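You operate a simulated robot arm through the tools that you are given. There is no shell and no other tool. Be economical: measure what you need, move in short steps, check, and stop when the job is done.

You are at the controls of a simulated robot arm. One attempt, no reset.

## Task
Take the green-cap bottle and leave it on top of the blue cold pack on the top of the prep bench. Then take the sample bottle that says "62" from the teal crate and put it on top of the tall pale block. Then close the fridge stand drawer. Then take the yellow-cap square bottle and leave it on the upper board of the tall shelf. Then open the bath lid. The order counts. Set down upright: green-cap bottle, sample bottle, yellow-cap square bottle.

The check looks at the end state, three seconds after you hand in, the way a careful person would. Anything else that was tipped, shoved, dropped, spilled or broken makes it a failure. Lids that push on must go on centred and level and be pressed home; caps that screw on are set level and turned clockwise until they are tight.

## Robot
A 7-joint arm with a fingered hand on a trunk, on a base that drives. Base frame: it is fixed to the floor where the robot stands at the start and does not move with it; the origin is under the middle of the robot, x ahead of it, y to its left, z up. Units: mm, degrees, N and s.
Its first joint turns from -166.0 to 166.0 degrees. Places, roughly: bath lid [-1100, -1000, 1000]; cold pack (6x11x3 cm) [2600, 700, 900]; fridge stand drawer [800, 1600, 200]; green-cap bottle (5x5x11 cm) [500, 100, 900]; tall pale block [2250, -2000, 750]; upper board of the tall shelf [-1300, -1700, 1200]; yellow-cap square bottle (6x6x14 cm) [900, -2400, 800]. Payload 3.4 kg.
The tool frame sits at the grasp point between the pads (the TCP): z along the fingers, y along the line on which they close. The tips reach 25 mm beyond it. The gripper opens to 88 mm. The gripper's body begins 29 mm behind the TCP. The gripper is a hand of 3 fingers: y runs from the thumb to the fingers, the wrist lies at [-13, -106, -174] in the tool frame, and closing takes about 1.5 s.
Orientation is told as [roll, pitch, yaw] about the base's x, y, z axes, in that order, counted from this pose: with the fingers straight down and the wrist toward the robot, the tool's x, y and z point along [0, 1, 0], [1, 0, 0] and [0, 0, -1] of the base frame.

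## Interface
- The arm moves only by the tool arm_command. Its argument "targets" is text: rows parted by semicolons, each of 6 numbers parted by spaces: the shift along the tool's x, y, z in cm, then the turn, a rotation vector about the tool's x, y, z in degrees. In form: tx ty tz rx ry rz; .... A call has 1 to 20 rows; each row is the pose to reach, as a shift and turn from the pose commanded when the call began, along the tool's axes at that moment. "jaw" is the gripper command, from -1 (shut) to 1 (fully open), values between in proportion, set as the call begins (left out, the last holds). Each row takes 0.2 s and may step no farther than 50 mm and 8.6 degrees from the row before; otherwise, or with a gripper value out of range, the whole call is refused. A pose out of reach is approached as far as the arm can. The call stops where the force on the tool passes 40 N (or 10 N more than at its start, if that is more) or the arm is blocked; 0.2 s more then pass. The fingers move at their own pace (about 72 mm/s each) and stop on an object; they squeeze with about 25 N. The grip force told is the motor's: it shows also when the fingers shut on nothing. Time passes only in rows, and 0.2 s behind the last, so rows that repeat a pose let the fingers close. The reply holds the time, the measured pose of the TCP, the force on the tool along the base axes, the opening and the grip force, in the units named above and with some noise, with the torque about the TCP (base axes, N m) and any sound that the robot's microphone picked up.
- Cameras (640 x 400 px; columns grow to the right, rows downward): "scene" is now at [24.6, 183.9, 1396.3]; the picture's right is [0.27, -0.96, 0.00], its down [-0.54, -0.15, -0.83] and it looks along [0.80, 0.22, -0.56] (base axes); focal length 292 px, centre (320, 200). "wrist" rides on the gripper at [58, -85, -99] in the tool frame; the picture's right is [-0.67, 0.35, -0.66], its down [-0.69, -0.63, 0.37] and it looks along [-0.29, 0.69, 0.66] (tool axes); focal length 261 px, centre (320, 200).
- capture(camera): a new picture of that camera. No time passes.
- move_column(by): slides the trunk up (or, below 0, down) by that many mm; the arm and the scene camera ride with it, the base frame stays. It gives what a move gives, with no picture.
- roll_base(legs): drives the robot by 1 to 6 legs, each [ahead, left, turn to the left] in mm, mm and degrees, along the robot's own axes; the way and the turn of a leg run together, so that a leg with both is an arc; at most 1500 mm and 180 degrees a leg. The arm and the cameras ride along, it lands a little off, and it stops where it bumps. It gives what a move gives.
- hand_shape(shape): the hand has 3 fingers and takes this shape, open, in about a second: jaw (thumb against the fingers, like two jaws); tri (thumb and two fingers); tip (a fingertip pinch); poke (one finger out to press); point (the index stretched); flat (the hand flat); cup (the hand cupped); fist (a fist). The gripper value then closes the fingers along that shape, each until it touches; the sizes above hold for jaw. It gives what a move gives, with no picture.
- turn_head(pan, tilt): turns the head with the scene camera to pan (to the left, within 155 degrees either way) and tilt (down, from -29 to 69), counted from straight ahead of the robot. It gives what a move gives.
- locate(camera, pixels): for up to 12 pixels [column, row] of the newest picture of that camera ("zoom" is the newest enlarged one), the place [x, y, z] in the base frame of the surface seen there, good to about 3 mm. No time passes.
- enlarge(camera, box): a new picture of the part [left, top, right, bottom] of that camera's present view, enlarged. No time passes.
- sign_off(): hands the job in; it is judged then, once.

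Go step by step. Measure first, check grasps and placings, and put right what went wrong. The budget is 110 turns and 98 pictures, counting those below and the enlarged ones. Unless the task says otherwise, let go and move clear before handing in, and close with one line.

The tools are called after "Emit:" by a JSON object that holds its "fn" and its "kwargs". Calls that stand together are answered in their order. arm_command: Moves the arm, as the interface text tells. Its arguments: {"type":"object","properties":{"targets":{"type":"string"},"jaw":{"type":"number"}},"required":["targets"]} The other tools are called the same way: move_column (by) slides the trunk up or down; hand_shape (shape) gives the hand a shape; roll_base (legs) drives the base; turn_head (pan, tilt) turns the head that bears the scene camera; capture (camera) takes a picture; locate (camera, pixels) gives the place of the surface under pixels of a picture; enlarge (camera, box) takes an enlarged picture of a part of a camera's view; sign_off () hands the job in.

At the start:

```text
clock: 0.0
eef_pos: [412.3, 183.8, 1142.7]
orientation: [0.0, 0.1, 0.0]
ft_force: [-0.3, -0.3, 0.7]
ft_torque: [-0.01, -0.01, 0.0]
width: 87.4
grip_force: 0.1
shape: jaw
trunk travel left (down, up): [-400.0, 190.0]
robot x, y, heading: [0.1, 1.2, -0.0]
head pan, tilt: [15.4, 34.4]
```

scene: 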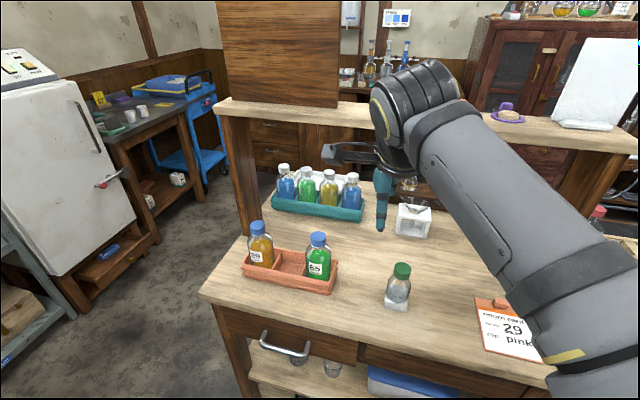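
wrist: 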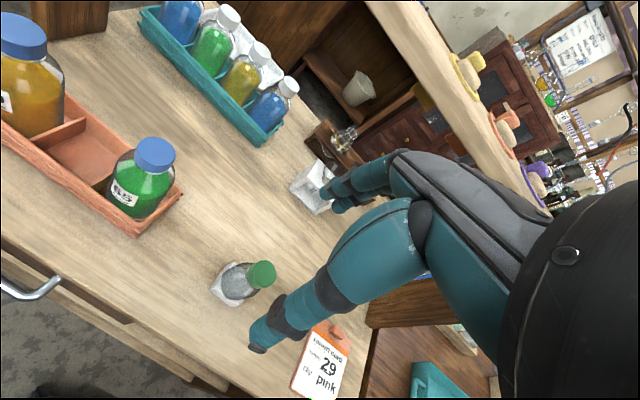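

The scene shows the green-cap bottle at about (399,283) on the near bench and the teal crate behind it. I'll measure these first.

Emit:
{"fn": "locate", "kwargs": {"camera": "scene", "pixels": [[402, 269], [398, 288], [396, 304], [370, 310], [285, 168], [307, 172], [329, 175], [352, 178], [320, 208], [340, 330], [440, 290]]}}

Emit:
{"fn": "enlarge", "kwargs": {"camera": "scene", "box": [220, 150, 460, 320]}}

Emit:
{"fn": "enlarge", "kwargs": {"camera": "scene", "box": [80, 60, 220, 220]}}

```text
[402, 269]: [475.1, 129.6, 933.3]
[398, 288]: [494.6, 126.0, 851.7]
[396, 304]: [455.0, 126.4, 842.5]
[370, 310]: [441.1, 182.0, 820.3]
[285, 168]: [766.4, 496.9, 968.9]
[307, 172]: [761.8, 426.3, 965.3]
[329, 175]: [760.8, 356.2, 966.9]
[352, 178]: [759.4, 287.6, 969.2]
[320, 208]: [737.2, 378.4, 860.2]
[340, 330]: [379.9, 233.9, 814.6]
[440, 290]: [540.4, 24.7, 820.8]
```

```text
2.35 times, centred on (340, 235) of scene
```

zoom: 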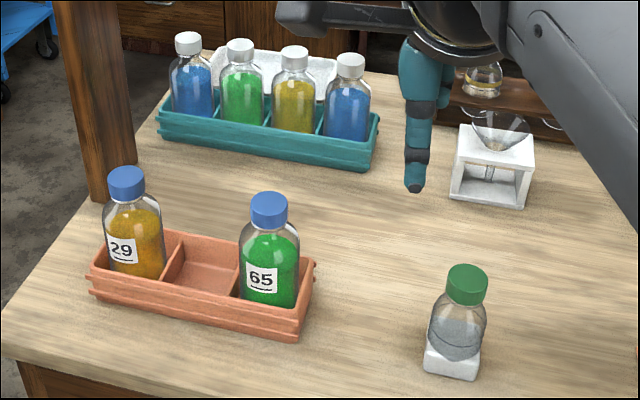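

```text
2.50 times, centred on (150, 140) of scene
```

zoom: 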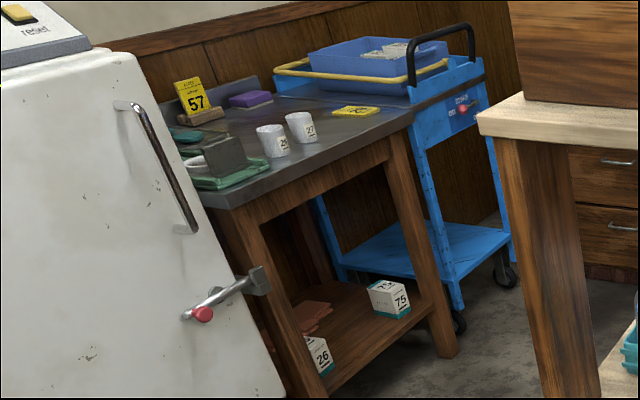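

The bench top is at about z=820, and the labels in the teal crate face away from me. I'll look around to map the room.

Emit:
{"fn": "enlarge", "kwargs": {"camera": "scene", "box": [360, 250, 440, 320]}}

Emit:
{"fn": "turn_head", "kwargs": {"pan": 80, "tilt": 25}}

Emit:
{"fn": "capture", "kwargs": {"camera": "scene"}}

Emit:
{"fn": "turn_head", "kwargs": {"pan": 150, "tilt": 25}}

Emit:
{"fn": "capture", "kwargs": {"camera": "scene"}}

Emit:
{"fn": "turn_head", "kwargs": {"pan": -130, "tilt": 25}}

Emit:
{"fn": "capture", "kwargs": {"camera": "scene"}}

Emit:
{"fn": "turn_head", "kwargs": {"pan": -65, "tilt": 25}}

Emit:
{"fn": "capture", "kwargs": {"camera": "scene"}}

Emit:
{"fn": "turn_head", "kwargs": {"pan": 0, "tilt": 15}}

Emit:
{"fn": "capture", "kwargs": {"camera": "scene"}}

```text
5.71 times, centred on (400, 285) of scene
```

zoom: 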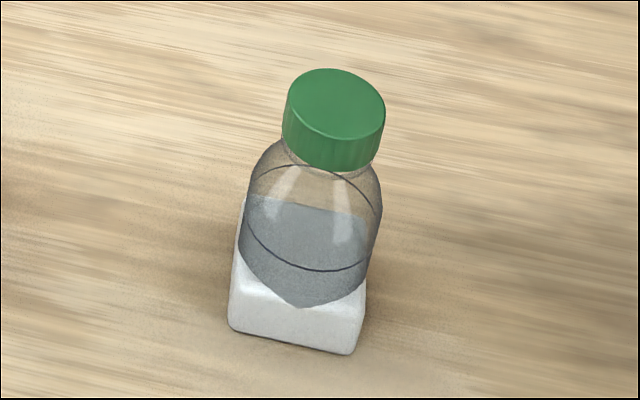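

```text
clock: 1.4
eef_pos: [413.0, 185.0, 1142.5]
orientation: [0.1, 0.0, 0.0]
ft_force: [0.6, 0.3, 0.0]
ft_torque: [0.01, 0.0, 0.01]
width: 87.7
grip_force: 0.0
shape: jaw
trunk travel left (down, up): [-400.0, 190.0]
robot x, y, heading: [1.1, 0.4, 0.0]
head pan, tilt: [80.0, 25.0]
```

```text
92 pictures are left
```

scene: 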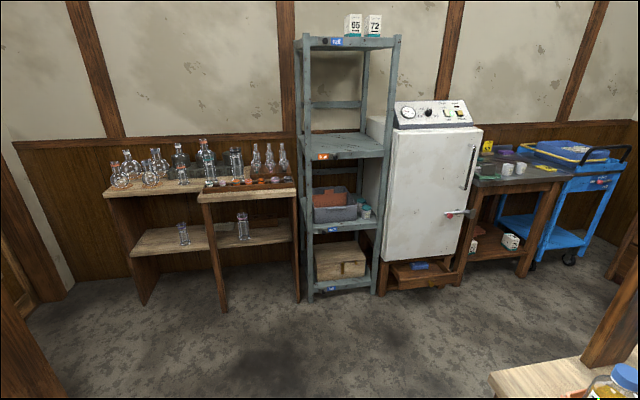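

```text
clock: 2.8
eef_pos: [412.3, 183.1, 1142.5]
orientation: [-0.1, 0.1, -0.1]
ft_force: [-0.6, -0.5, -0.8]
ft_torque: [0.0, 0.03, 0.02]
width: 87.4
grip_force: 0.1
shape: jaw
trunk travel left (down, up): [-400.0, 190.0]
robot x, y, heading: [0.7, 1.1, -0.1]
head pan, tilt: [150.0, 25.0]
```

```text
91 pictures are left
```

scene: 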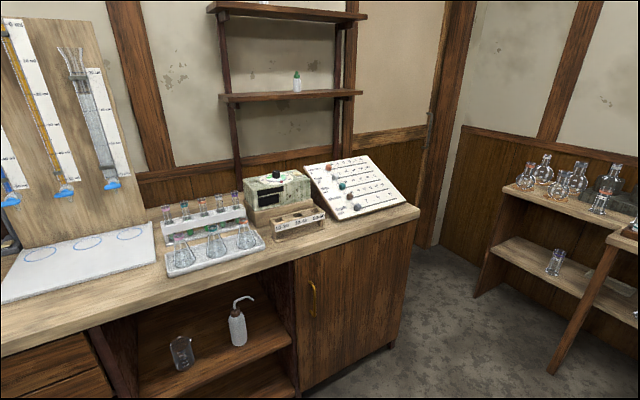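

```text
clock: 6.6
eef_pos: [412.6, 184.2, 1141.9]
orientation: [0.0, 0.0, 0.0]
ft_force: [-0.8, 0.2, -0.2]
ft_torque: [0.0, -0.01, 0.0]
width: 88.0
grip_force: 0.1
shape: jaw
trunk travel left (down, up): [-400.0, 190.0]
robot x, y, heading: [0.6, 0.8, 0.1]
head pan, tilt: [-130.0, 25.0]
```

```text
90 pictures are left
```

scene: 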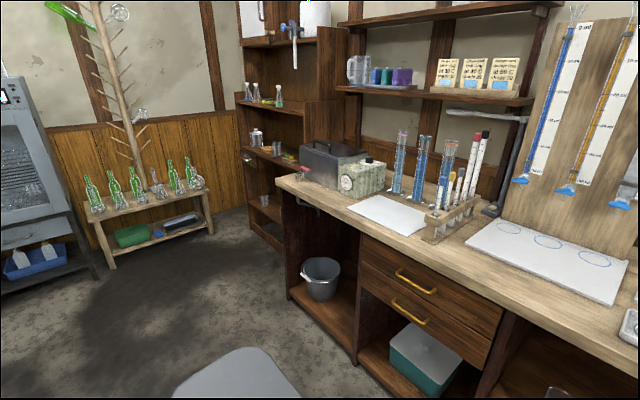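

```text
clock: 8.0
eef_pos: [412.0, 184.4, 1143.6]
orientation: [0.0, 0.1, 0.0]
ft_force: [-0.3, 0.2, 0.9]
ft_torque: [0.01, 0.0, -0.03]
width: 87.4
grip_force: 0.1
shape: jaw
trunk travel left (down, up): [-400.0, 190.0]
robot x, y, heading: [0.2, 1.3, 0.2]
head pan, tilt: [-65.0, 25.0]
```

```text
89 pictures are left
```

scene: 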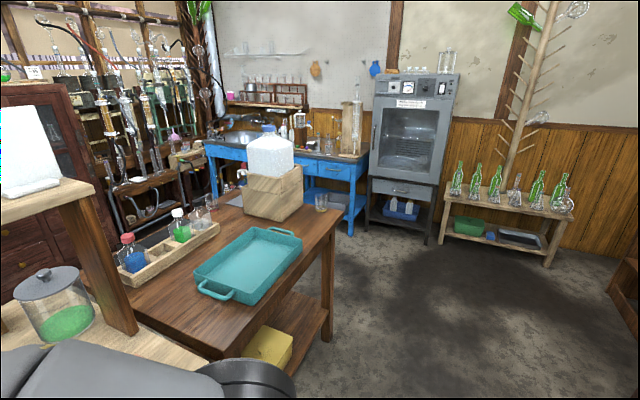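

```text
clock: 9.3
eef_pos: [413.2, 184.1, 1143.7]
orientation: [0.0, 0.0, 0.0]
ft_force: [0.8, -0.9, 1.1]
ft_torque: [0.03, 0.0, -0.02]
width: 87.5
grip_force: 0.0
shape: jaw
trunk travel left (down, up): [-400.0, 190.0]
robot x, y, heading: [0.7, 4.1, -0.1]
head pan, tilt: [0.0, 15.0]
```

```text
88 pictures are left
```

scene: 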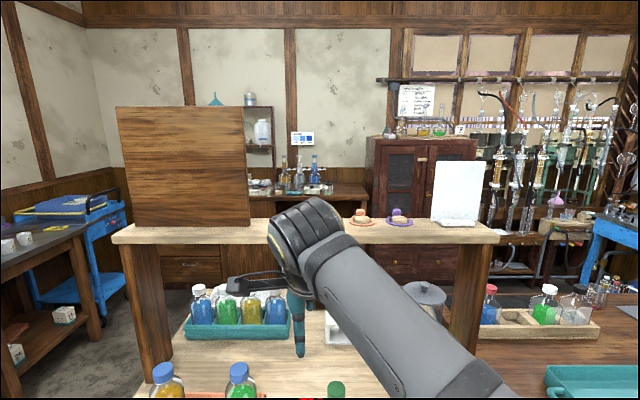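

The green-cap bottle's centre is near (480,128), its cap top is at z≈933, and the cap is about 37 mm wide. I'll move above it with the jaws open, and aim the head down to check.

Emit:
{"fn": "arm_command", "kwargs": {"targets": "-2.8 3.4 0 0 0 0; -5.6 6.75 0 0 0 0; -5.6 6.75 4.5 0 0 0; -5.6 6.75 9 0 0 0; -5.6 6.75 13 0 0 0; -5.6 6.75 16.5 0 0 0; -5.6 6.75 16.5 0 0 0", "jaw": 1}}

Emit:
{"fn": "capture", "kwargs": {"camera": "wrist"}}

Emit:
{"fn": "turn_head", "kwargs": {"pan": 10, "tilt": 45}}

Emit:
{"fn": "capture", "kwargs": {"camera": "scene"}}

```text
clock: 10.9
eef_pos: [480.5, 127.9, 976.9]
orientation: [0.1, 0.0, 0.0]
ft_force: [0.2, 0.7, -0.1]
ft_torque: [-0.05, 0.04, 0.01]
width: 87.8
grip_force: 0.1
shape: jaw
trunk travel left (down, up): [-400.0, 190.0]
robot x, y, heading: [-3.0, -1.1, -0.0]
head pan, tilt: [0.0, 15.0]
```

```text
87 pictures are left
```

wrist: 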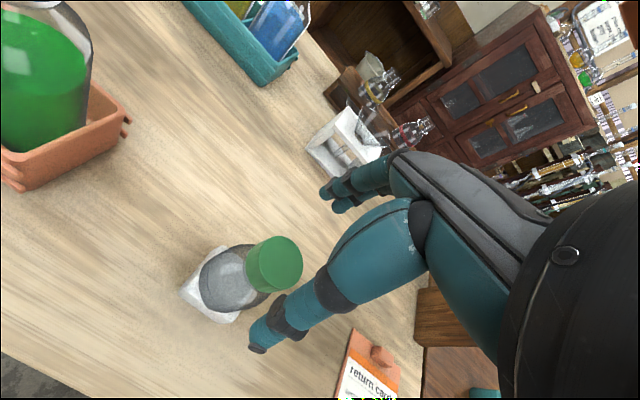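

```text
clock: 11.9
eef_pos: [478.8, 129.2, 978.4]
orientation: [0.1, 0.1, 0.1]
ft_force: [-0.1, 0.5, -0.4]
ft_torque: [0.0, 0.0, 0.0]
width: 87.8
grip_force: 0.0
shape: jaw
trunk travel left (down, up): [-400.0, 190.0]
robot x, y, heading: [0.8, 2.6, 0.3]
head pan, tilt: [10.0, 45.0]
```

```text
86 pictures are left
```

scene: 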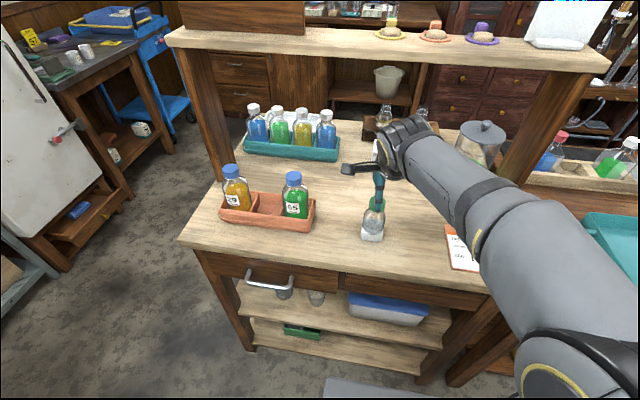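

The projected TCP axis falls at about (280,260) in the wrist picture, on the cap top, so the hand is centred. I'll lower to z≈926 and close.

Emit:
{"fn": "arm_command", "kwargs": {"targets": "0 0 3 0 0 0; 0 0 5.1 0 0 0; 0 0 5.1 0 0 0", "jaw": 1}}

Emit:
{"fn": "arm_command", "kwargs": {"targets": "0 0 0 0 0 0; 0 0 0 0 0 0; 0 0 0 0 0 0; 0 0 0 0 0 0; 0 0 0 0 0 0; 0 0 0 0 0 0; 0 0 0 0 0 0; 0 0 0 0 0 0", "jaw": -1}}

Emit:
{"fn": "capture", "kwargs": {"camera": "wrist"}}

```text
clock: 12.7
eef_pos: [480.5, 128.3, 925.8]
orientation: [0.0, 0.0, 0.0]
ft_force: [-0.2, -0.1, -0.4]
ft_torque: [0.01, 0.0, 0.03]
width: 87.7
grip_force: 0.1
shape: jaw
trunk travel left (down, up): [-400.0, 190.0]
robot x, y, heading: [-1.2, 2.2, 0.0]
head pan, tilt: [10.0, 45.0]
```

```text
clock: 14.5
eef_pos: [479.9, 128.3, 926.2]
orientation: [0.0, 0.1, 0.1]
ft_force: [0.7, -1.0, 0.4]
ft_torque: [-0.01, -0.05, 0.0]
width: 22.6
grip_force: 24.9
shape: jaw
trunk travel left (down, up): [-400.0, 190.0]
robot x, y, heading: [-1.7, -0.0, 0.2]
head pan, tilt: [10.0, 45.0]
```

```text
85 pictures are left
```

wrist: 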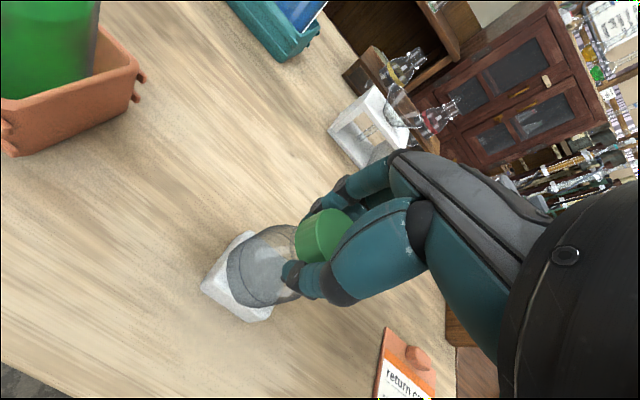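

The fingers hold the cap (width 22.6, 25 N). I'll lift it and check.

Emit:
{"fn": "arm_command", "kwargs": {"targets": "0 0 -2 0 0 0; 0 0 -5 0 0 0; 0 0 -8 0 0 0; 0 0 -12 0 0 0; 0 0 -16 0 0 0; 0 0 -20 0 0 0; 0 0 -20 0 0 0"}}

Emit:
{"fn": "capture", "kwargs": {"camera": "wrist"}}

Emit:
{"fn": "turn_head", "kwargs": {"pan": 10, "tilt": 20}}

Emit:
{"fn": "capture", "kwargs": {"camera": "scene"}}

```text
clock: 16.1
eef_pos: [480.4, 130.4, 1125.4]
orientation: [0.0, 0.0, 0.0]
ft_force: [-0.5, -0.6, -1.0]
ft_torque: [-0.04, -0.03, 0.01]
width: 22.0
grip_force: 24.9
shape: jaw
trunk travel left (down, up): [-400.0, 190.0]
robot x, y, heading: [-2.9, 1.3, -0.0]
head pan, tilt: [10.0, 45.0]
```

```text
84 pictures are left
```

wrist: 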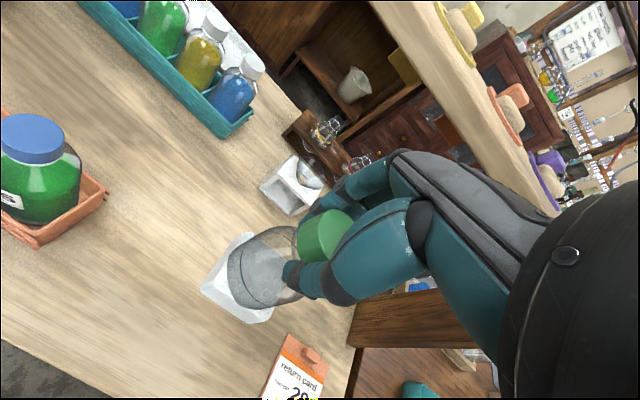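

```text
clock: 17.0
eef_pos: [481.0, 131.1, 1125.0]
orientation: [0.1, 0.0, 0.1]
ft_force: [0.1, 0.1, -0.9]
ft_torque: [0.02, -0.02, 0.02]
width: 22.0
grip_force: 24.7
shape: jaw
trunk travel left (down, up): [-400.0, 190.0]
robot x, y, heading: [-1.7, 0.3, -0.2]
head pan, tilt: [10.0, 20.0]
```

```text
83 pictures are left
```

scene: 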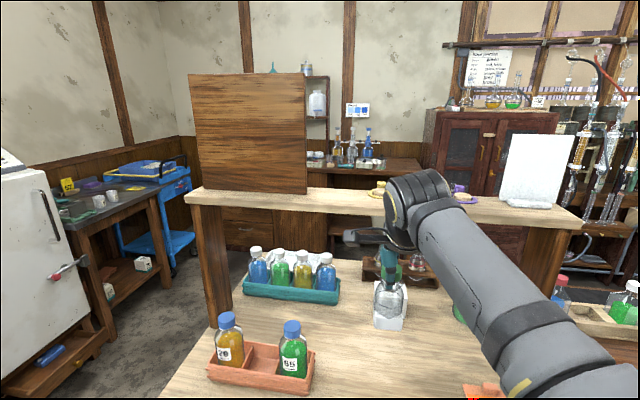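

The bottle is held. Now I'll map the way to the far bench with locate on this view.

Emit:
{"fn": "locate", "kwargs": {"camera": "scene", "pixels": [[238, 268], [140, 320], [190, 262], [232, 190], [215, 325], [150, 195], [375, 160], [325, 165], [345, 220], [110, 335], [196, 375], [470, 150]]}}

Emit:
{"fn": "enlarge", "kwargs": {"camera": "scene", "box": [240, 100, 440, 225]}}

```text
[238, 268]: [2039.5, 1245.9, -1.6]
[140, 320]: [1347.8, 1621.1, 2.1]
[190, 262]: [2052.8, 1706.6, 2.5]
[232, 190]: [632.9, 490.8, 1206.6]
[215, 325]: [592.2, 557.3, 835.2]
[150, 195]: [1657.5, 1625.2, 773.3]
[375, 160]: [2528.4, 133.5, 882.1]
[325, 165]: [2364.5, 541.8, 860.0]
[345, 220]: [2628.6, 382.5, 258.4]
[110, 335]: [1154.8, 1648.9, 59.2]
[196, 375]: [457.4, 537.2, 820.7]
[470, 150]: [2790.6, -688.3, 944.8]
```

```text
3.20 times, centred on (340, 162) of scene
```

zoom: 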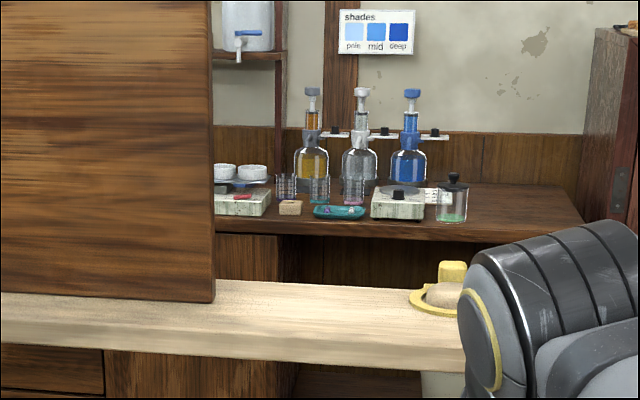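

The lane between my bench (left edge y≈590) and the fridge and steel bench (fronts at y≈1620) is clear. I'll back up, go left to y≈1050, drive ahead, and look.

Emit:
{"fn": "roll_base", "kwargs": {"legs": [[-150, 0, 0], [0, 1050, 0], [1500, 0, 0]]}}

Emit:
{"fn": "turn_head", "kwargs": {"pan": -15, "tilt": 25}}

Emit:
{"fn": "capture", "kwargs": {"camera": "scene"}}

```text
clock: 30.4
eef_pos: [1820.3, 1234.2, 1126.0]
orientation: [0.0, 0.0, 1.9]
ft_force: [0.2, 0.1, -0.6]
ft_torque: [0.01, 0.0, 0.01]
width: 22.3
grip_force: 25.3
shape: jaw
trunk travel left (down, up): [-400.0, 190.0]
robot x, y, heading: [1339.7, 1088.8, 2.1]
head pan, tilt: [10.0, 20.0]
```

```text
clock: 31.3
eef_pos: [1821.2, 1234.2, 1124.8]
orientation: [0.0, 0.0, 1.9]
ft_force: [0.8, 0.0, -0.4]
ft_torque: [0.0, 0.01, 0.0]
width: 22.0
grip_force: 25.3
shape: jaw
trunk travel left (down, up): [-400.0, 190.0]
robot x, y, heading: [1344.9, 1083.4, 1.7]
head pan, tilt: [-15.0, 25.0]
```

```text
81 pictures are left
```

scene: 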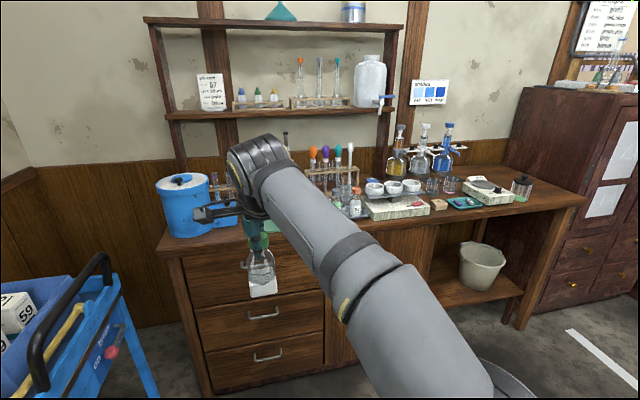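

The prep bench is ahead, partly hidden by the arm. I'll drive right and look again.

Emit:
{"fn": "enlarge", "kwargs": {"camera": "scene", "box": [280, 130, 440, 230]}}

Emit:
{"fn": "roll_base", "kwargs": {"legs": [[0, -550, -2]]}}

Emit:
{"fn": "turn_head", "kwargs": {"pan": 8, "tilt": 25}}

Emit:
{"fn": "capture", "kwargs": {"camera": "scene"}}

```text
4.00 times, centred on (360, 180) of scene
```

zoom: 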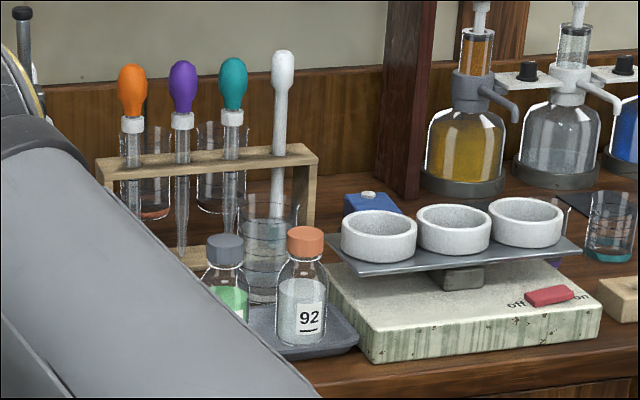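

```text
clock: 34.5
eef_pos: [1832.8, 656.3, 1125.2]
orientation: [0.1, -0.1, -0.6]
ft_force: [0.7, -0.2, -1.0]
ft_torque: [0.02, 0.02, -0.04]
width: 22.1
grip_force: 25.1
shape: jaw
trunk travel left (down, up): [-400.0, 190.0]
robot x, y, heading: [1351.0, 530.6, -0.6]
head pan, tilt: [-15.0, 25.0]
```

```text
clock: 35.4
eef_pos: [1832.8, 656.0, 1125.3]
orientation: [-0.1, 0.1, -0.5]
ft_force: [-0.1, 0.3, -1.9]
ft_torque: [-0.03, -0.04, -0.04]
width: 22.2
grip_force: 25.2
shape: jaw
trunk travel left (down, up): [-400.0, 190.0]
robot x, y, heading: [1352.7, 533.8, -0.6]
head pan, tilt: [8.0, 25.0]
```

```text
79 pictures are left
```

scene: 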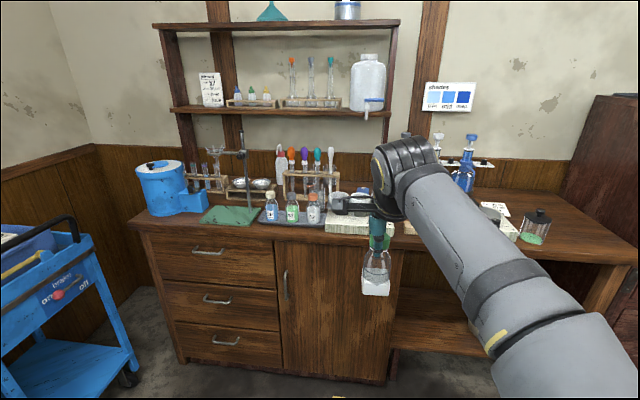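

The blue item behind the balance (earlier at (372,181)) is probably the cold pack. I'll raise the trunk and view it from a better position.

Emit:
{"fn": "move_column", "kwargs": {"by": 190}}

Emit:
{"fn": "roll_base", "kwargs": {"legs": [[250, 100, 0]]}}

Emit:
{"fn": "turn_head", "kwargs": {"pan": 0, "tilt": 35}}

Emit:
{"fn": "capture", "kwargs": {"camera": "scene"}}

Emit:
{"fn": "capture", "kwargs": {"camera": "wrist"}}

```text
clock: 37.5
eef_pos: [1832.0, 657.7, 1316.3]
orientation: [0.1, 0.0, -0.6]
ft_force: [-0.5, -0.1, -1.3]
ft_torque: [-0.01, -0.02, 0.01]
width: 22.3
grip_force: 24.6
shape: jaw
trunk travel left (down, up): [-590.0, 0.0]
robot x, y, heading: [1349.1, 530.4, -0.5]
head pan, tilt: [8.0, 25.0]
```

```text
clock: 39.4
eef_pos: [2081.6, 752.6, 1315.9]
orientation: [0.0, -0.1, -0.7]
ft_force: [0.5, 1.0, -2.0]
ft_torque: [-0.02, 0.0, -0.03]
width: 22.2
grip_force: 25.0
shape: jaw
trunk travel left (down, up): [-590.0, 0.0]
robot x, y, heading: [1599.7, 625.3, -0.7]
head pan, tilt: [8.0, 25.0]
```

```text
clock: 40.1
eef_pos: [2081.0, 751.6, 1316.1]
orientation: [0.0, 0.1, -0.8]
ft_force: [-0.4, 0.4, -1.7]
ft_torque: [-0.03, -0.01, 0.0]
width: 22.2
grip_force: 25.2
shape: jaw
trunk travel left (down, up): [-590.0, 0.0]
robot x, y, heading: [1597.9, 628.5, -0.7]
head pan, tilt: [0.0, 35.0]
```

```text
78 pictures are left
```

scene: 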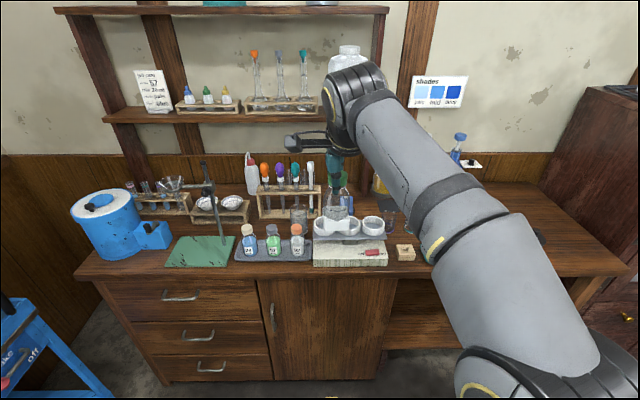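

```text
77 pictures are left
```

wrist: 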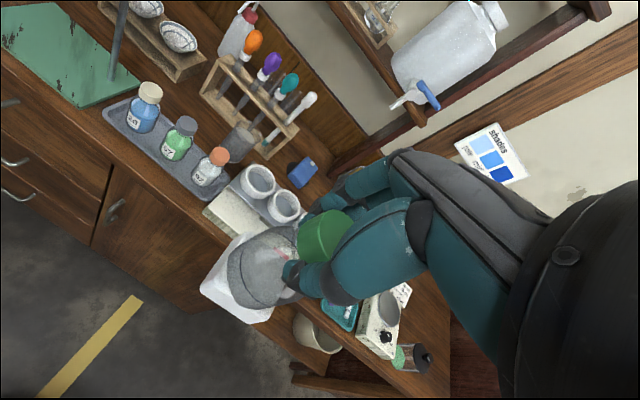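

The wrist view shows the blue pack at (302,172), behind the mortars. I'll enlarge and locate it.

Emit:
{"fn": "enlarge", "kwargs": {"camera": "wrist", "box": [200, 60, 440, 210]}}

Emit:
{"fn": "locate", "kwargs": {"camera": "wrist", "pixels": [[302, 172], [300, 165], [308, 162], [295, 178], [318, 180], [340, 180], [380, 85], [432, 120], [258, 175], [500, 85], [592, 20]]}}

Emit:
{"fn": "locate", "kwargs": {"camera": "scene", "pixels": [[345, 200], [350, 235], [352, 215], [330, 215], [311, 180], [380, 180], [350, 266], [325, 50], [230, 12], [240, 115], [320, 160]]}}

```text
2.67 times, centred on (320, 135) of wrist
```

zoom: 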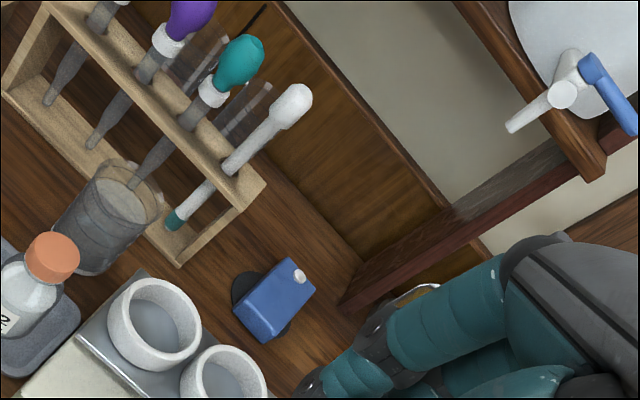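

```text
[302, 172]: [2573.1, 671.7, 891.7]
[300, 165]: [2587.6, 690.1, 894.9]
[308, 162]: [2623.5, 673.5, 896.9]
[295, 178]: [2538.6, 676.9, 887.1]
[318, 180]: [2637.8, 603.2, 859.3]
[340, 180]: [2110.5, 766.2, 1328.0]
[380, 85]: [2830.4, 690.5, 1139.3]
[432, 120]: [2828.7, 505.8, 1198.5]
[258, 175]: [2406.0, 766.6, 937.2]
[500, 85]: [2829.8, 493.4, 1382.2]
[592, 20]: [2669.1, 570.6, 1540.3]
```

```text
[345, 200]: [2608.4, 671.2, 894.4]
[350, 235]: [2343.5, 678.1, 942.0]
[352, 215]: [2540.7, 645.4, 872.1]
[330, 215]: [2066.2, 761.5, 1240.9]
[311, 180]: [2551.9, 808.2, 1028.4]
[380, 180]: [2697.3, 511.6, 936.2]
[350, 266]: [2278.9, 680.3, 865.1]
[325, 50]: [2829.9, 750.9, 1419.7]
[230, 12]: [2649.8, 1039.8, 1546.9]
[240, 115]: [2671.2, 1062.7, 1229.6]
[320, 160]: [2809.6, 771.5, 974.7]
```

The pack's top is at about z≈892. I'll measure its corners and the knob on the enlarged view.

Emit:
{"fn": "locate", "kwargs": {"camera": "zoom", "pixels": [[278, 262], [313, 290], [240, 303], [268, 325], [268, 292], [290, 296], [255, 300], [299, 275], [340, 290], [250, 276], [300, 330], [205, 290]]}}

Emit:
{"fn": "enlarge", "kwargs": {"camera": "wrist", "box": [270, 145, 340, 195]}}

```text
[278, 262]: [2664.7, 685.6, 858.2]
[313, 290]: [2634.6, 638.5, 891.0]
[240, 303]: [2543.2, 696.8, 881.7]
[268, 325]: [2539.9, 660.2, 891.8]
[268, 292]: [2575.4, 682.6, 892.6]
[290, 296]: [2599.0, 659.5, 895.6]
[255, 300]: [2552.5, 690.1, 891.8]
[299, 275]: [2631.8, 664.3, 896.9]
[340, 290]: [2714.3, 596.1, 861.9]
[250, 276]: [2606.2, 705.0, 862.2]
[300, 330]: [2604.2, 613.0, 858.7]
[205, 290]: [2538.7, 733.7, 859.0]
```

```text
8.00 times, centred on (305, 170) of wrist
```

zoom: 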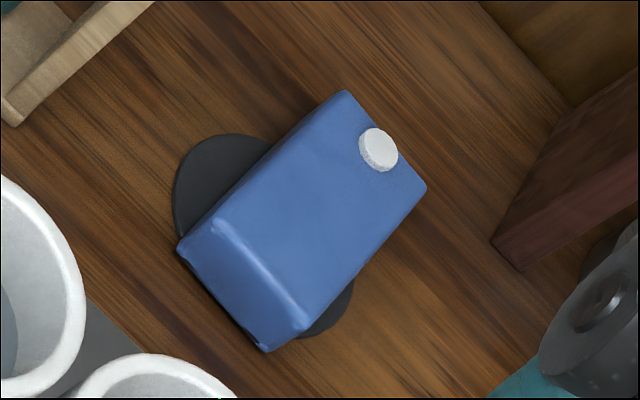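

I'll locate the top-face corners in this sharper view.

Emit:
{"fn": "locate", "kwargs": {"camera": "zoom", "pixels": [[222, 225], [304, 312], [340, 100], [418, 188], [378, 150], [300, 200], [270, 240], [330, 230], [200, 190], [500, 240]]}}

```text
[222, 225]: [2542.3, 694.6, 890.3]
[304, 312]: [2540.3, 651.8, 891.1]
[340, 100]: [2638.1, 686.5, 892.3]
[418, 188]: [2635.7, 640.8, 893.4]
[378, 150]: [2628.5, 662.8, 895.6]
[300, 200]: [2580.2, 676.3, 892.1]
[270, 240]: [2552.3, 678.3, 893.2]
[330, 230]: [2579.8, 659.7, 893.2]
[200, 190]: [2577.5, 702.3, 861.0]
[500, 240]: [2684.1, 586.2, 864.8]
```

The pack's top is z≈892.5 with its flat centre at about (2577,669), and the knob sits at x≈2628. Next I'll check base size and bench-edge clearance by looking down.

Emit:
{"fn": "turn_head", "kwargs": {"pan": 30, "tilt": 66}}

Emit:
{"fn": "capture", "kwargs": {"camera": "scene"}}

Emit:
{"fn": "locate", "kwargs": {"camera": "scene", "pixels": [[300, 90], [240, 80], [200, 60], [400, 120], [320, 350], [380, 330], [250, 380], [320, 300]]}}

```text
clock: 41.0
eef_pos: [2080.9, 751.2, 1314.5]
orientation: [0.0, 0.0, -0.8]
ft_force: [-0.6, 0.5, -1.5]
ft_torque: [-0.01, 0.02, -0.02]
width: 22.0
grip_force: 25.1
shape: jaw
trunk travel left (down, up): [-590.0, 0.0]
robot x, y, heading: [1594.4, 629.8, -0.7]
head pan, tilt: [30.0, 66.0]
```

```text
74 pictures are left
```

scene: 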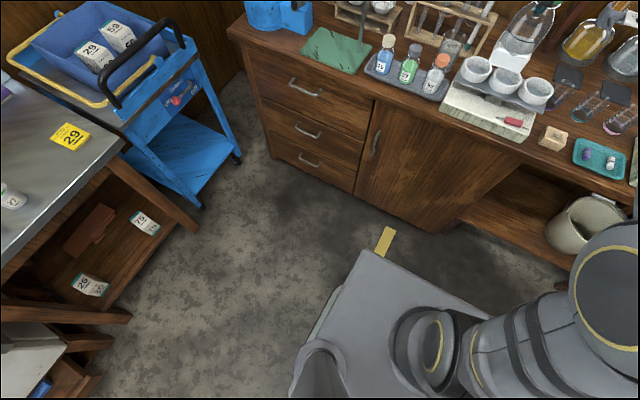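

```text
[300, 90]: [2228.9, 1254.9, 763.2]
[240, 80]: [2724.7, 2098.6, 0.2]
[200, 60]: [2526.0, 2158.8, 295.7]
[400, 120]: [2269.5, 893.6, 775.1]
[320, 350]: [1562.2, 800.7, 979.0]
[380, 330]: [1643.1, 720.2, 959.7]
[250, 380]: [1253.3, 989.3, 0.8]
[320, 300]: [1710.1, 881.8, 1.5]
```

I'll locate the robot body's front corners and the bench edge.

Emit:
{"fn": "locate", "kwargs": {"camera": "scene", "pixels": [[368, 262], [480, 305], [372, 270], [340, 330], [300, 70], [435, 105], [510, 138], [430, 230], [390, 235]]}}

```text
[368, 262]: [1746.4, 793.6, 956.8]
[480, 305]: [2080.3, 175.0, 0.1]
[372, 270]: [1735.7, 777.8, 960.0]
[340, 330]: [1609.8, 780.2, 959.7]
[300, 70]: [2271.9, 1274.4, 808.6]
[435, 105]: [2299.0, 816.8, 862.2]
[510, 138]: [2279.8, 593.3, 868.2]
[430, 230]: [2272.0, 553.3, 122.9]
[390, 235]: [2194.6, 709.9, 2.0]
```

The body front is about 150 mm ahead of the axis and the bench edge is at about x≈2245. I'll drive ahead 400 and right 80, leaving the arm to reach the rest.

Emit:
{"fn": "roll_base", "kwargs": {"legs": [[400, -78, 0]]}}

Emit:
{"fn": "turn_head", "kwargs": {"pan": 5, "tilt": 45}}

Emit:
{"fn": "capture", "kwargs": {"camera": "scene"}}

Emit:
{"fn": "capture", "kwargs": {"camera": "wrist"}}

```text
clock: 43.6
eef_pos: [2483.2, 668.7, 1314.8]
orientation: [-0.1, 0.0, -0.5]
ft_force: [-0.3, 1.2, -1.2]
ft_torque: [0.01, -0.01, -0.01]
width: 21.9
grip_force: 25.3
shape: jaw
trunk travel left (down, up): [-590.0, 0.0]
robot x, y, heading: [1996.7, 543.1, -0.8]
head pan, tilt: [30.0, 66.0]
```

```text
clock: 44.5
eef_pos: [2482.4, 669.8, 1316.2]
orientation: [0.0, 0.0, -0.7]
ft_force: [0.7, 0.1, -0.7]
ft_torque: [-0.01, -0.01, 0.02]
width: 22.0
grip_force: 25.0
shape: jaw
trunk travel left (down, up): [-590.0, 0.0]
robot x, y, heading: [1997.3, 543.6, -0.5]
head pan, tilt: [5.0, 45.0]
```

```text
73 pictures are left
```

scene: 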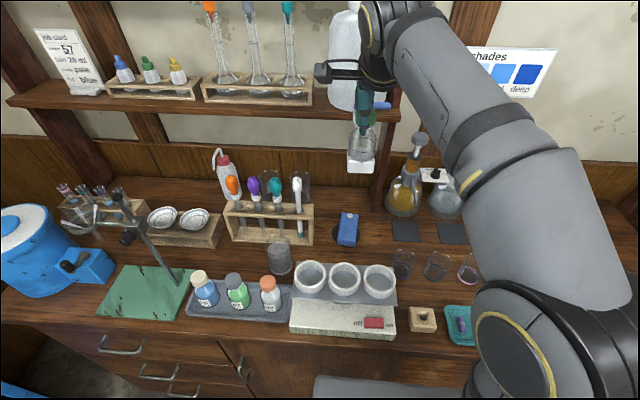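

```text
72 pictures are left
```

wrist: 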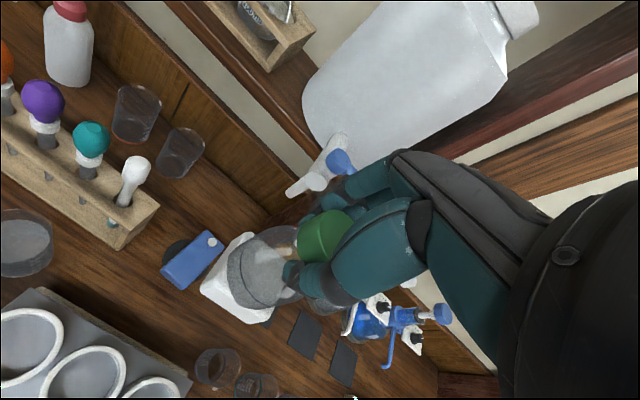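

The bottle is over the clear gap in front of the pack. I'll check where the carboy tap is before lowering.

Emit:
{"fn": "locate", "kwargs": {"camera": "wrist", "pixels": [[338, 160], [290, 192], [320, 178], [207, 240], [185, 262], [120, 240]]}}

Emit:
{"fn": "arm_command", "kwargs": {"targets": "0 0 5 0 0 0; 0 0 10 0 0 0; 0 0 15 0 0 0; 0 0 20 0 0 0; 0 0 25 0 0 0; 0 0 25 0 0 0"}}

Emit:
{"fn": "capture", "kwargs": {"camera": "scene"}}

Emit:
{"fn": "capture", "kwargs": {"camera": "wrist"}}

```text
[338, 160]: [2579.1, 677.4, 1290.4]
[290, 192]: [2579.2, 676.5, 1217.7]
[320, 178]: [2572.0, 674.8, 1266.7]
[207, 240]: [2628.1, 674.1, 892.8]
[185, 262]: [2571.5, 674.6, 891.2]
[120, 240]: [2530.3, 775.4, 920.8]
```

```text
clock: 45.9
eef_pos: [2480.0, 668.1, 1062.8]
orientation: [0.0, 0.0, -0.5]
ft_force: [-0.2, 0.7, -0.4]
ft_torque: [0.0, 0.02, 0.0]
width: 22.0
grip_force: 25.4
shape: jaw
trunk travel left (down, up): [-590.0, 0.0]
robot x, y, heading: [1998.3, 545.6, -0.6]
head pan, tilt: [5.0, 45.0]
```

```text
71 pictures are left
```

scene: 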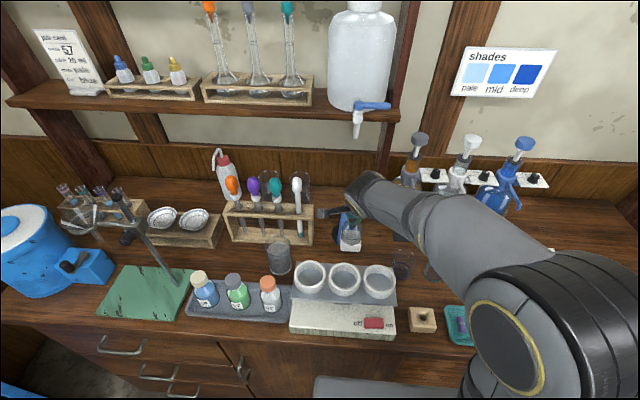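

```text
70 pictures are left
```

wrist: 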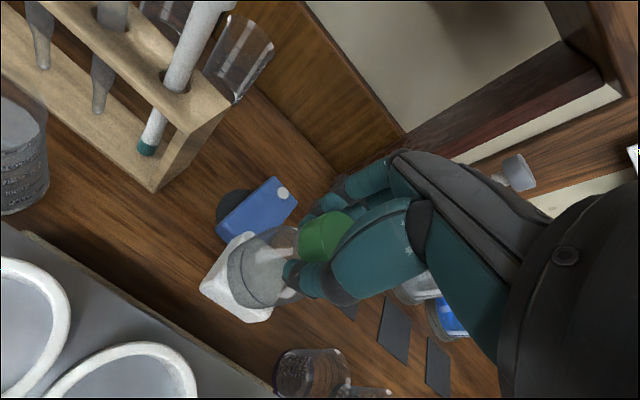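

The tap tip hangs at z≈1218, directly over the target. I'll drop to z≈1028 first, then go forward 97 mm underneath it and look.

Emit:
{"fn": "arm_command", "kwargs": {"targets": "0 0 3.4 0 0 0; 0.1 3 3.4 0 0 0; 0.15 6 3.4 0 0 0; 0.2 9.7 3.4 0 0 0; 0.2 9.7 3.4 0 0 0"}}

Emit:
{"fn": "capture", "kwargs": {"camera": "wrist"}}

Emit:
{"fn": "enlarge", "kwargs": {"camera": "scene", "box": [280, 90, 440, 270]}}

```text
clock: 47.1
eef_pos: [2579.5, 670.7, 1030.0]
orientation: [0.1, -0.1, -0.5]
ft_force: [-0.1, 0.5, 0.1]
ft_torque: [0.01, -0.03, -0.01]
width: 21.6
grip_force: 25.3
shape: jaw
trunk travel left (down, up): [-590.0, 0.0]
robot x, y, heading: [1998.9, 542.1, -0.7]
head pan, tilt: [5.0, 45.0]
```

```text
69 pictures are left
```

wrist: 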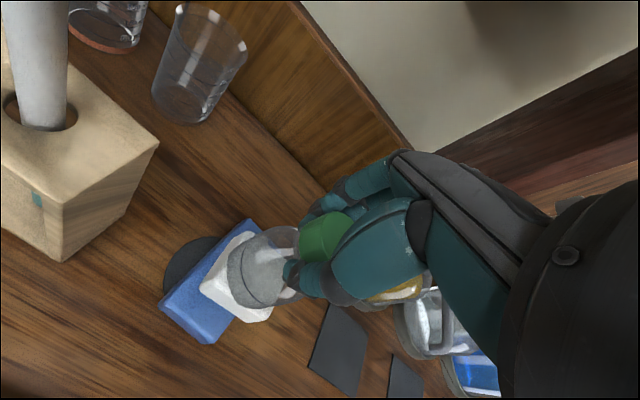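

```text
2.22 times, centred on (360, 180) of scene
```

zoom: 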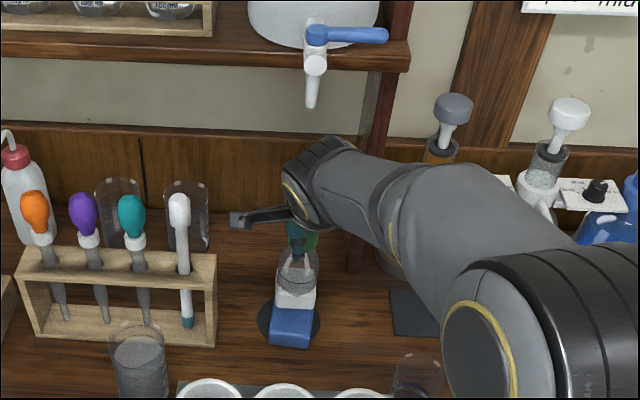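

It is aligned over the pack. I'll lower to z≈998, a few mm at a time, backing off 2 mm from the knob.

Emit:
{"fn": "arm_command", "kwargs": {"targets": "0 -0.3 1.5 0 0 0; 0 -0.3 2.5 0 0 0; 0 -0.3 2.9 0 0 0; 0 -0.3 3.1 0 0 0; 0 -0.3 3.1 0 0 0"}}

Emit:
{"fn": "capture", "kwargs": {"camera": "wrist"}}

```text
clock: 48.3
eef_pos: [2576.8, 670.1, 1000.2]
orientation: [0.0, 0.0, -0.6]
ft_force: [-0.2, 0.2, -0.5]
ft_torque: [-0.02, -0.02, 0.0]
width: 21.7
grip_force: 24.7
shape: jaw
trunk travel left (down, up): [-590.0, 0.0]
robot x, y, heading: [2001.8, 542.6, -0.6]
head pan, tilt: [5.0, 45.0]
```

```text
67 pictures are left
```

wrist: 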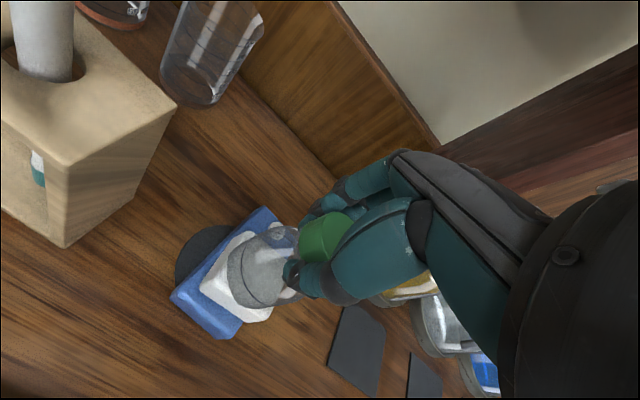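

The base may overhang the pack's right edge. I'll enlarge to check.

Emit:
{"fn": "enlarge", "kwargs": {"camera": "wrist", "box": [160, 190, 320, 350]}}

```text
2.50 times, centred on (240, 270) of wrist
```

zoom: 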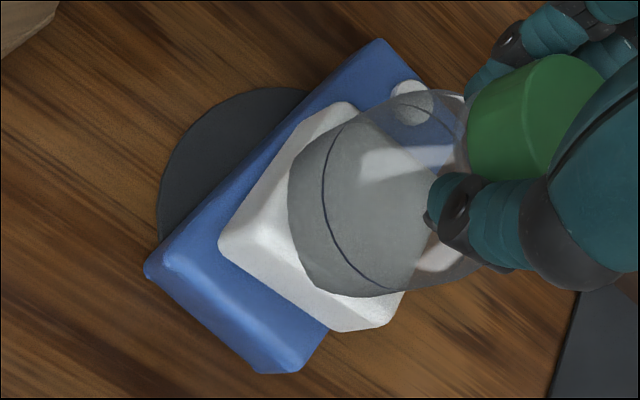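

I'll quantify the offset with locate.

Emit:
{"fn": "locate", "kwargs": {"camera": "zoom", "pixels": [[235, 240], [260, 235], [380, 318], [345, 315], [285, 290], [340, 115], [165, 255], [300, 350], [370, 50], [415, 80], [415, 105]]}}

```text
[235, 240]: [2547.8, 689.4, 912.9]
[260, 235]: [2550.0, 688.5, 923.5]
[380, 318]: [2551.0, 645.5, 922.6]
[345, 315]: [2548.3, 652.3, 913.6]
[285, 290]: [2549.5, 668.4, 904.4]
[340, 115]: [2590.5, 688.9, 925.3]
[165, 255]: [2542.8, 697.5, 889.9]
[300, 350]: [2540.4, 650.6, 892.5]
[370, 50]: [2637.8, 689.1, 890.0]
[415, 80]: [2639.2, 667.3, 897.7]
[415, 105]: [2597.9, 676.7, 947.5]
```

The base spans y 644–691 and the pack's centreline is at about 670.5, so only a 3 mm shift is needed. I'll shift, lower to contact, and release.

Emit:
{"fn": "arm_command", "kwargs": {"targets": "0.3 0 0 0 0 0; 0.3 0 0.15 0 0 0; 0.3 0 0.25 0 0 0; 0.3 0 0.25 0 0 0"}}

Emit:
{"fn": "arm_command", "kwargs": {"targets": "0 0 0 0 0 0; 0 0 0 0 0 0; 0 0 0 0 0 0", "jaw": 0.3}}

Emit:
{"fn": "enlarge", "kwargs": {"camera": "wrist", "box": [140, 160, 380, 350]}}

```text
clock: 49.3
eef_pos: [2575.9, 673.2, 998.4]
orientation: [0.0, -0.2, -0.7]
ft_force: [-0.8, 1.4, 5.4]
ft_torque: [0.03, -0.04, 0.04]
width: 21.8
grip_force: 24.8
shape: jaw
trunk travel left (down, up): [-590.0, 0.0]
robot x, y, heading: [1998.6, 544.2, -0.7]
head pan, tilt: [5.0, 45.0]
```

```text
clock: 50.1
eef_pos: [2576.0, 672.8, 997.5]
orientation: [0.1, 0.0, -0.6]
ft_force: [0.2, -0.8, 0.3]
ft_torque: [0.0, 0.02, -0.05]
width: 56.8
grip_force: 0.1
shape: jaw
trunk travel left (down, up): [-590.0, 0.0]
robot x, y, heading: [2000.8, 545.8, -0.5]
head pan, tilt: [5.0, 45.0]
```

```text
2.11 times, centred on (260, 255) of wrist
```

zoom: 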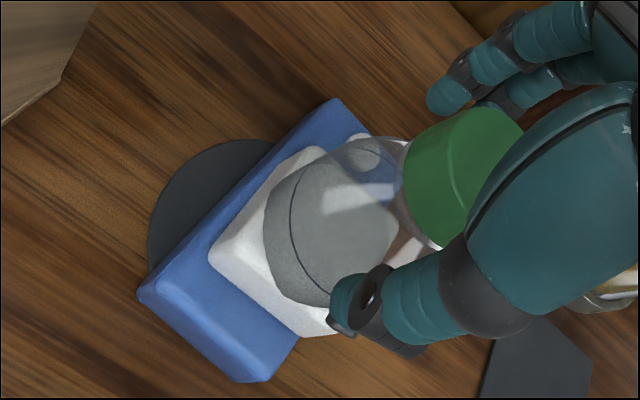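

The bottle stands released on the pack. I'll rise 45 mm, back off under the tap, then raise.

Emit:
{"fn": "arm_command", "kwargs": {"targets": "0 0 -1.5 0 0 0; 0 0 -3 0 0 0; 0 0 -4.7 0 0 0; 0 -4 -4.7 0 0 0; 0 -8 -4.7 0 0 0; 0 -12 -4.7 0 0 0; 0 -12 -9 0 0 0; 0 -12 -14 0 0 0; 0 -12 -19 0 0 0; 0 -12 -24 0 0 0; 0 -12 -24 0 0 0"}}

Emit:
{"fn": "enlarge", "kwargs": {"camera": "scene", "box": [260, 60, 460, 300]}}

```text
clock: 52.5
eef_pos: [2456.1, 672.1, 1236.8]
orientation: [0.0, -0.1, -0.6]
ft_force: [-0.2, -0.3, -0.3]
ft_torque: [0.04, 0.01, 0.0]
width: 57.1
grip_force: 0.0
shape: jaw
trunk travel left (down, up): [-590.0, 0.0]
robot x, y, heading: [1997.0, 543.9, -0.6]
head pan, tilt: [5.0, 45.0]
```

```text
1.67 times, centred on (360, 180) of scene
```

zoom: 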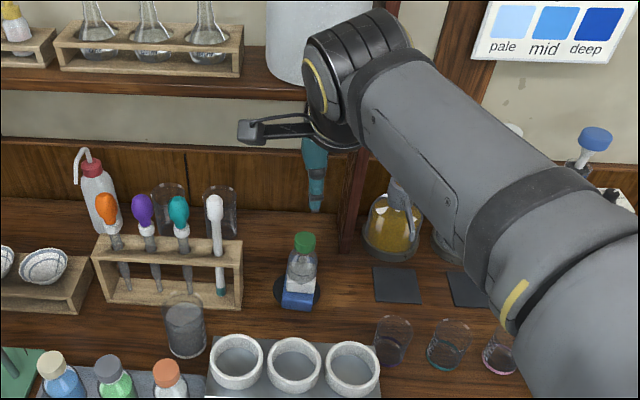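

The green-cap bottle stands on the pack. Next I'll turn to the teal crate from its far side to read the labels, first backing away and turning around.

Emit:
{"fn": "roll_base", "kwargs": {"legs": [[-350, 0, 0], [0, 0, 180]]}}

Emit:
{"fn": "turn_head", "kwargs": {"pan": 10, "tilt": 30}}

Emit:
{"fn": "capture", "kwargs": {"camera": "scene"}}

Emit:
{"fn": "capture", "kwargs": {"camera": "wrist"}}

```text
clock: 62.1
eef_pos: [1188.3, 413.7, 1236.3]
orientation: [0.0, 0.0, -179.9]
ft_force: [0.4, -1.4, -0.4]
ft_torque: [-0.01, -0.03, 0.03]
width: 57.0
grip_force: 0.1
shape: jaw
trunk travel left (down, up): [-590.0, 0.0]
robot x, y, heading: [1642.2, 546.5, -179.9]
head pan, tilt: [5.0, 45.0]
```

```text
clock: 62.9
eef_pos: [1188.6, 414.5, 1236.3]
orientation: [0.1, 0.0, -179.9]
ft_force: [-0.2, 0.6, 0.3]
ft_torque: [0.03, -0.01, 0.02]
width: 56.9
grip_force: 0.1
shape: jaw
trunk travel left (down, up): [-590.0, 0.0]
robot x, y, heading: [1642.2, 546.3, -179.8]
head pan, tilt: [10.0, 30.0]
```

```text
63 pictures are left
```

scene: 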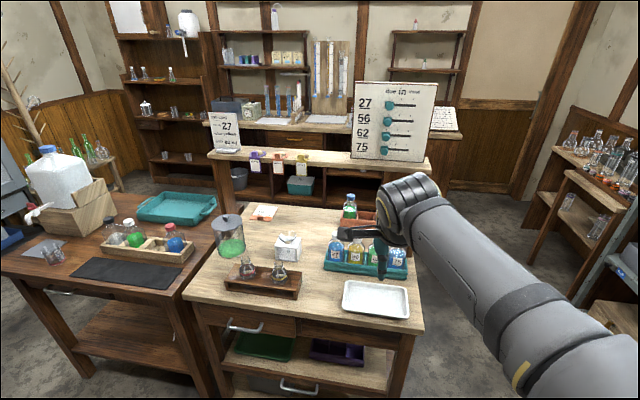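

```text
62 pictures are left
```

wrist: 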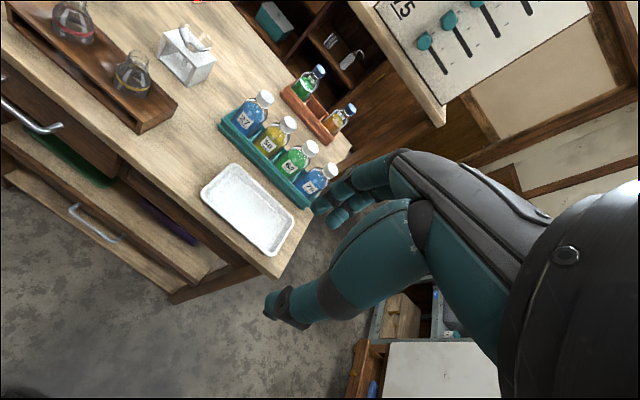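

From this side the labels show. I'll enlarge to read them.

Emit:
{"fn": "enlarge", "kwargs": {"camera": "wrist", "box": [210, 70, 350, 220]}}

Emit:
{"fn": "locate", "kwargs": {"camera": "wrist", "pixels": [[309, 147], [287, 122], [265, 97], [332, 170], [296, 160], [300, 205], [225, 120], [245, 205], [440, 100], [275, 275]]}}

Emit:
{"fn": "locate", "kwargs": {"camera": "scene", "pixels": [[376, 300], [350, 282], [220, 150], [430, 160], [320, 170], [215, 262], [300, 260]]}}

```text
2.67 times, centred on (280, 145) of wrist
```

zoom: 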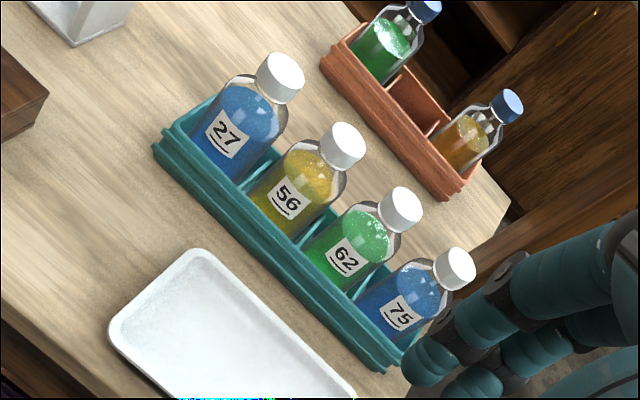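

```text
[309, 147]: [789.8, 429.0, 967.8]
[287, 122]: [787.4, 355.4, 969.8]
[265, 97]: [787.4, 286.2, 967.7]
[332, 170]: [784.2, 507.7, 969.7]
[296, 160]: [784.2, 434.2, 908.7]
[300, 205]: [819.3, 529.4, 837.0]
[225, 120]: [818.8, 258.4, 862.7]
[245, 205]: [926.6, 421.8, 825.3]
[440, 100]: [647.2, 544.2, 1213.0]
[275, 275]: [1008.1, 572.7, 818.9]
```

```text
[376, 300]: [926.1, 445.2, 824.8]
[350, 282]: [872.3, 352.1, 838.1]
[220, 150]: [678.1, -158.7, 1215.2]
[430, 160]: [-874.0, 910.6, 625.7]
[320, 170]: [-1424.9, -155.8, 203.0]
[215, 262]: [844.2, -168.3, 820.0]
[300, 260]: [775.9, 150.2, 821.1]
```

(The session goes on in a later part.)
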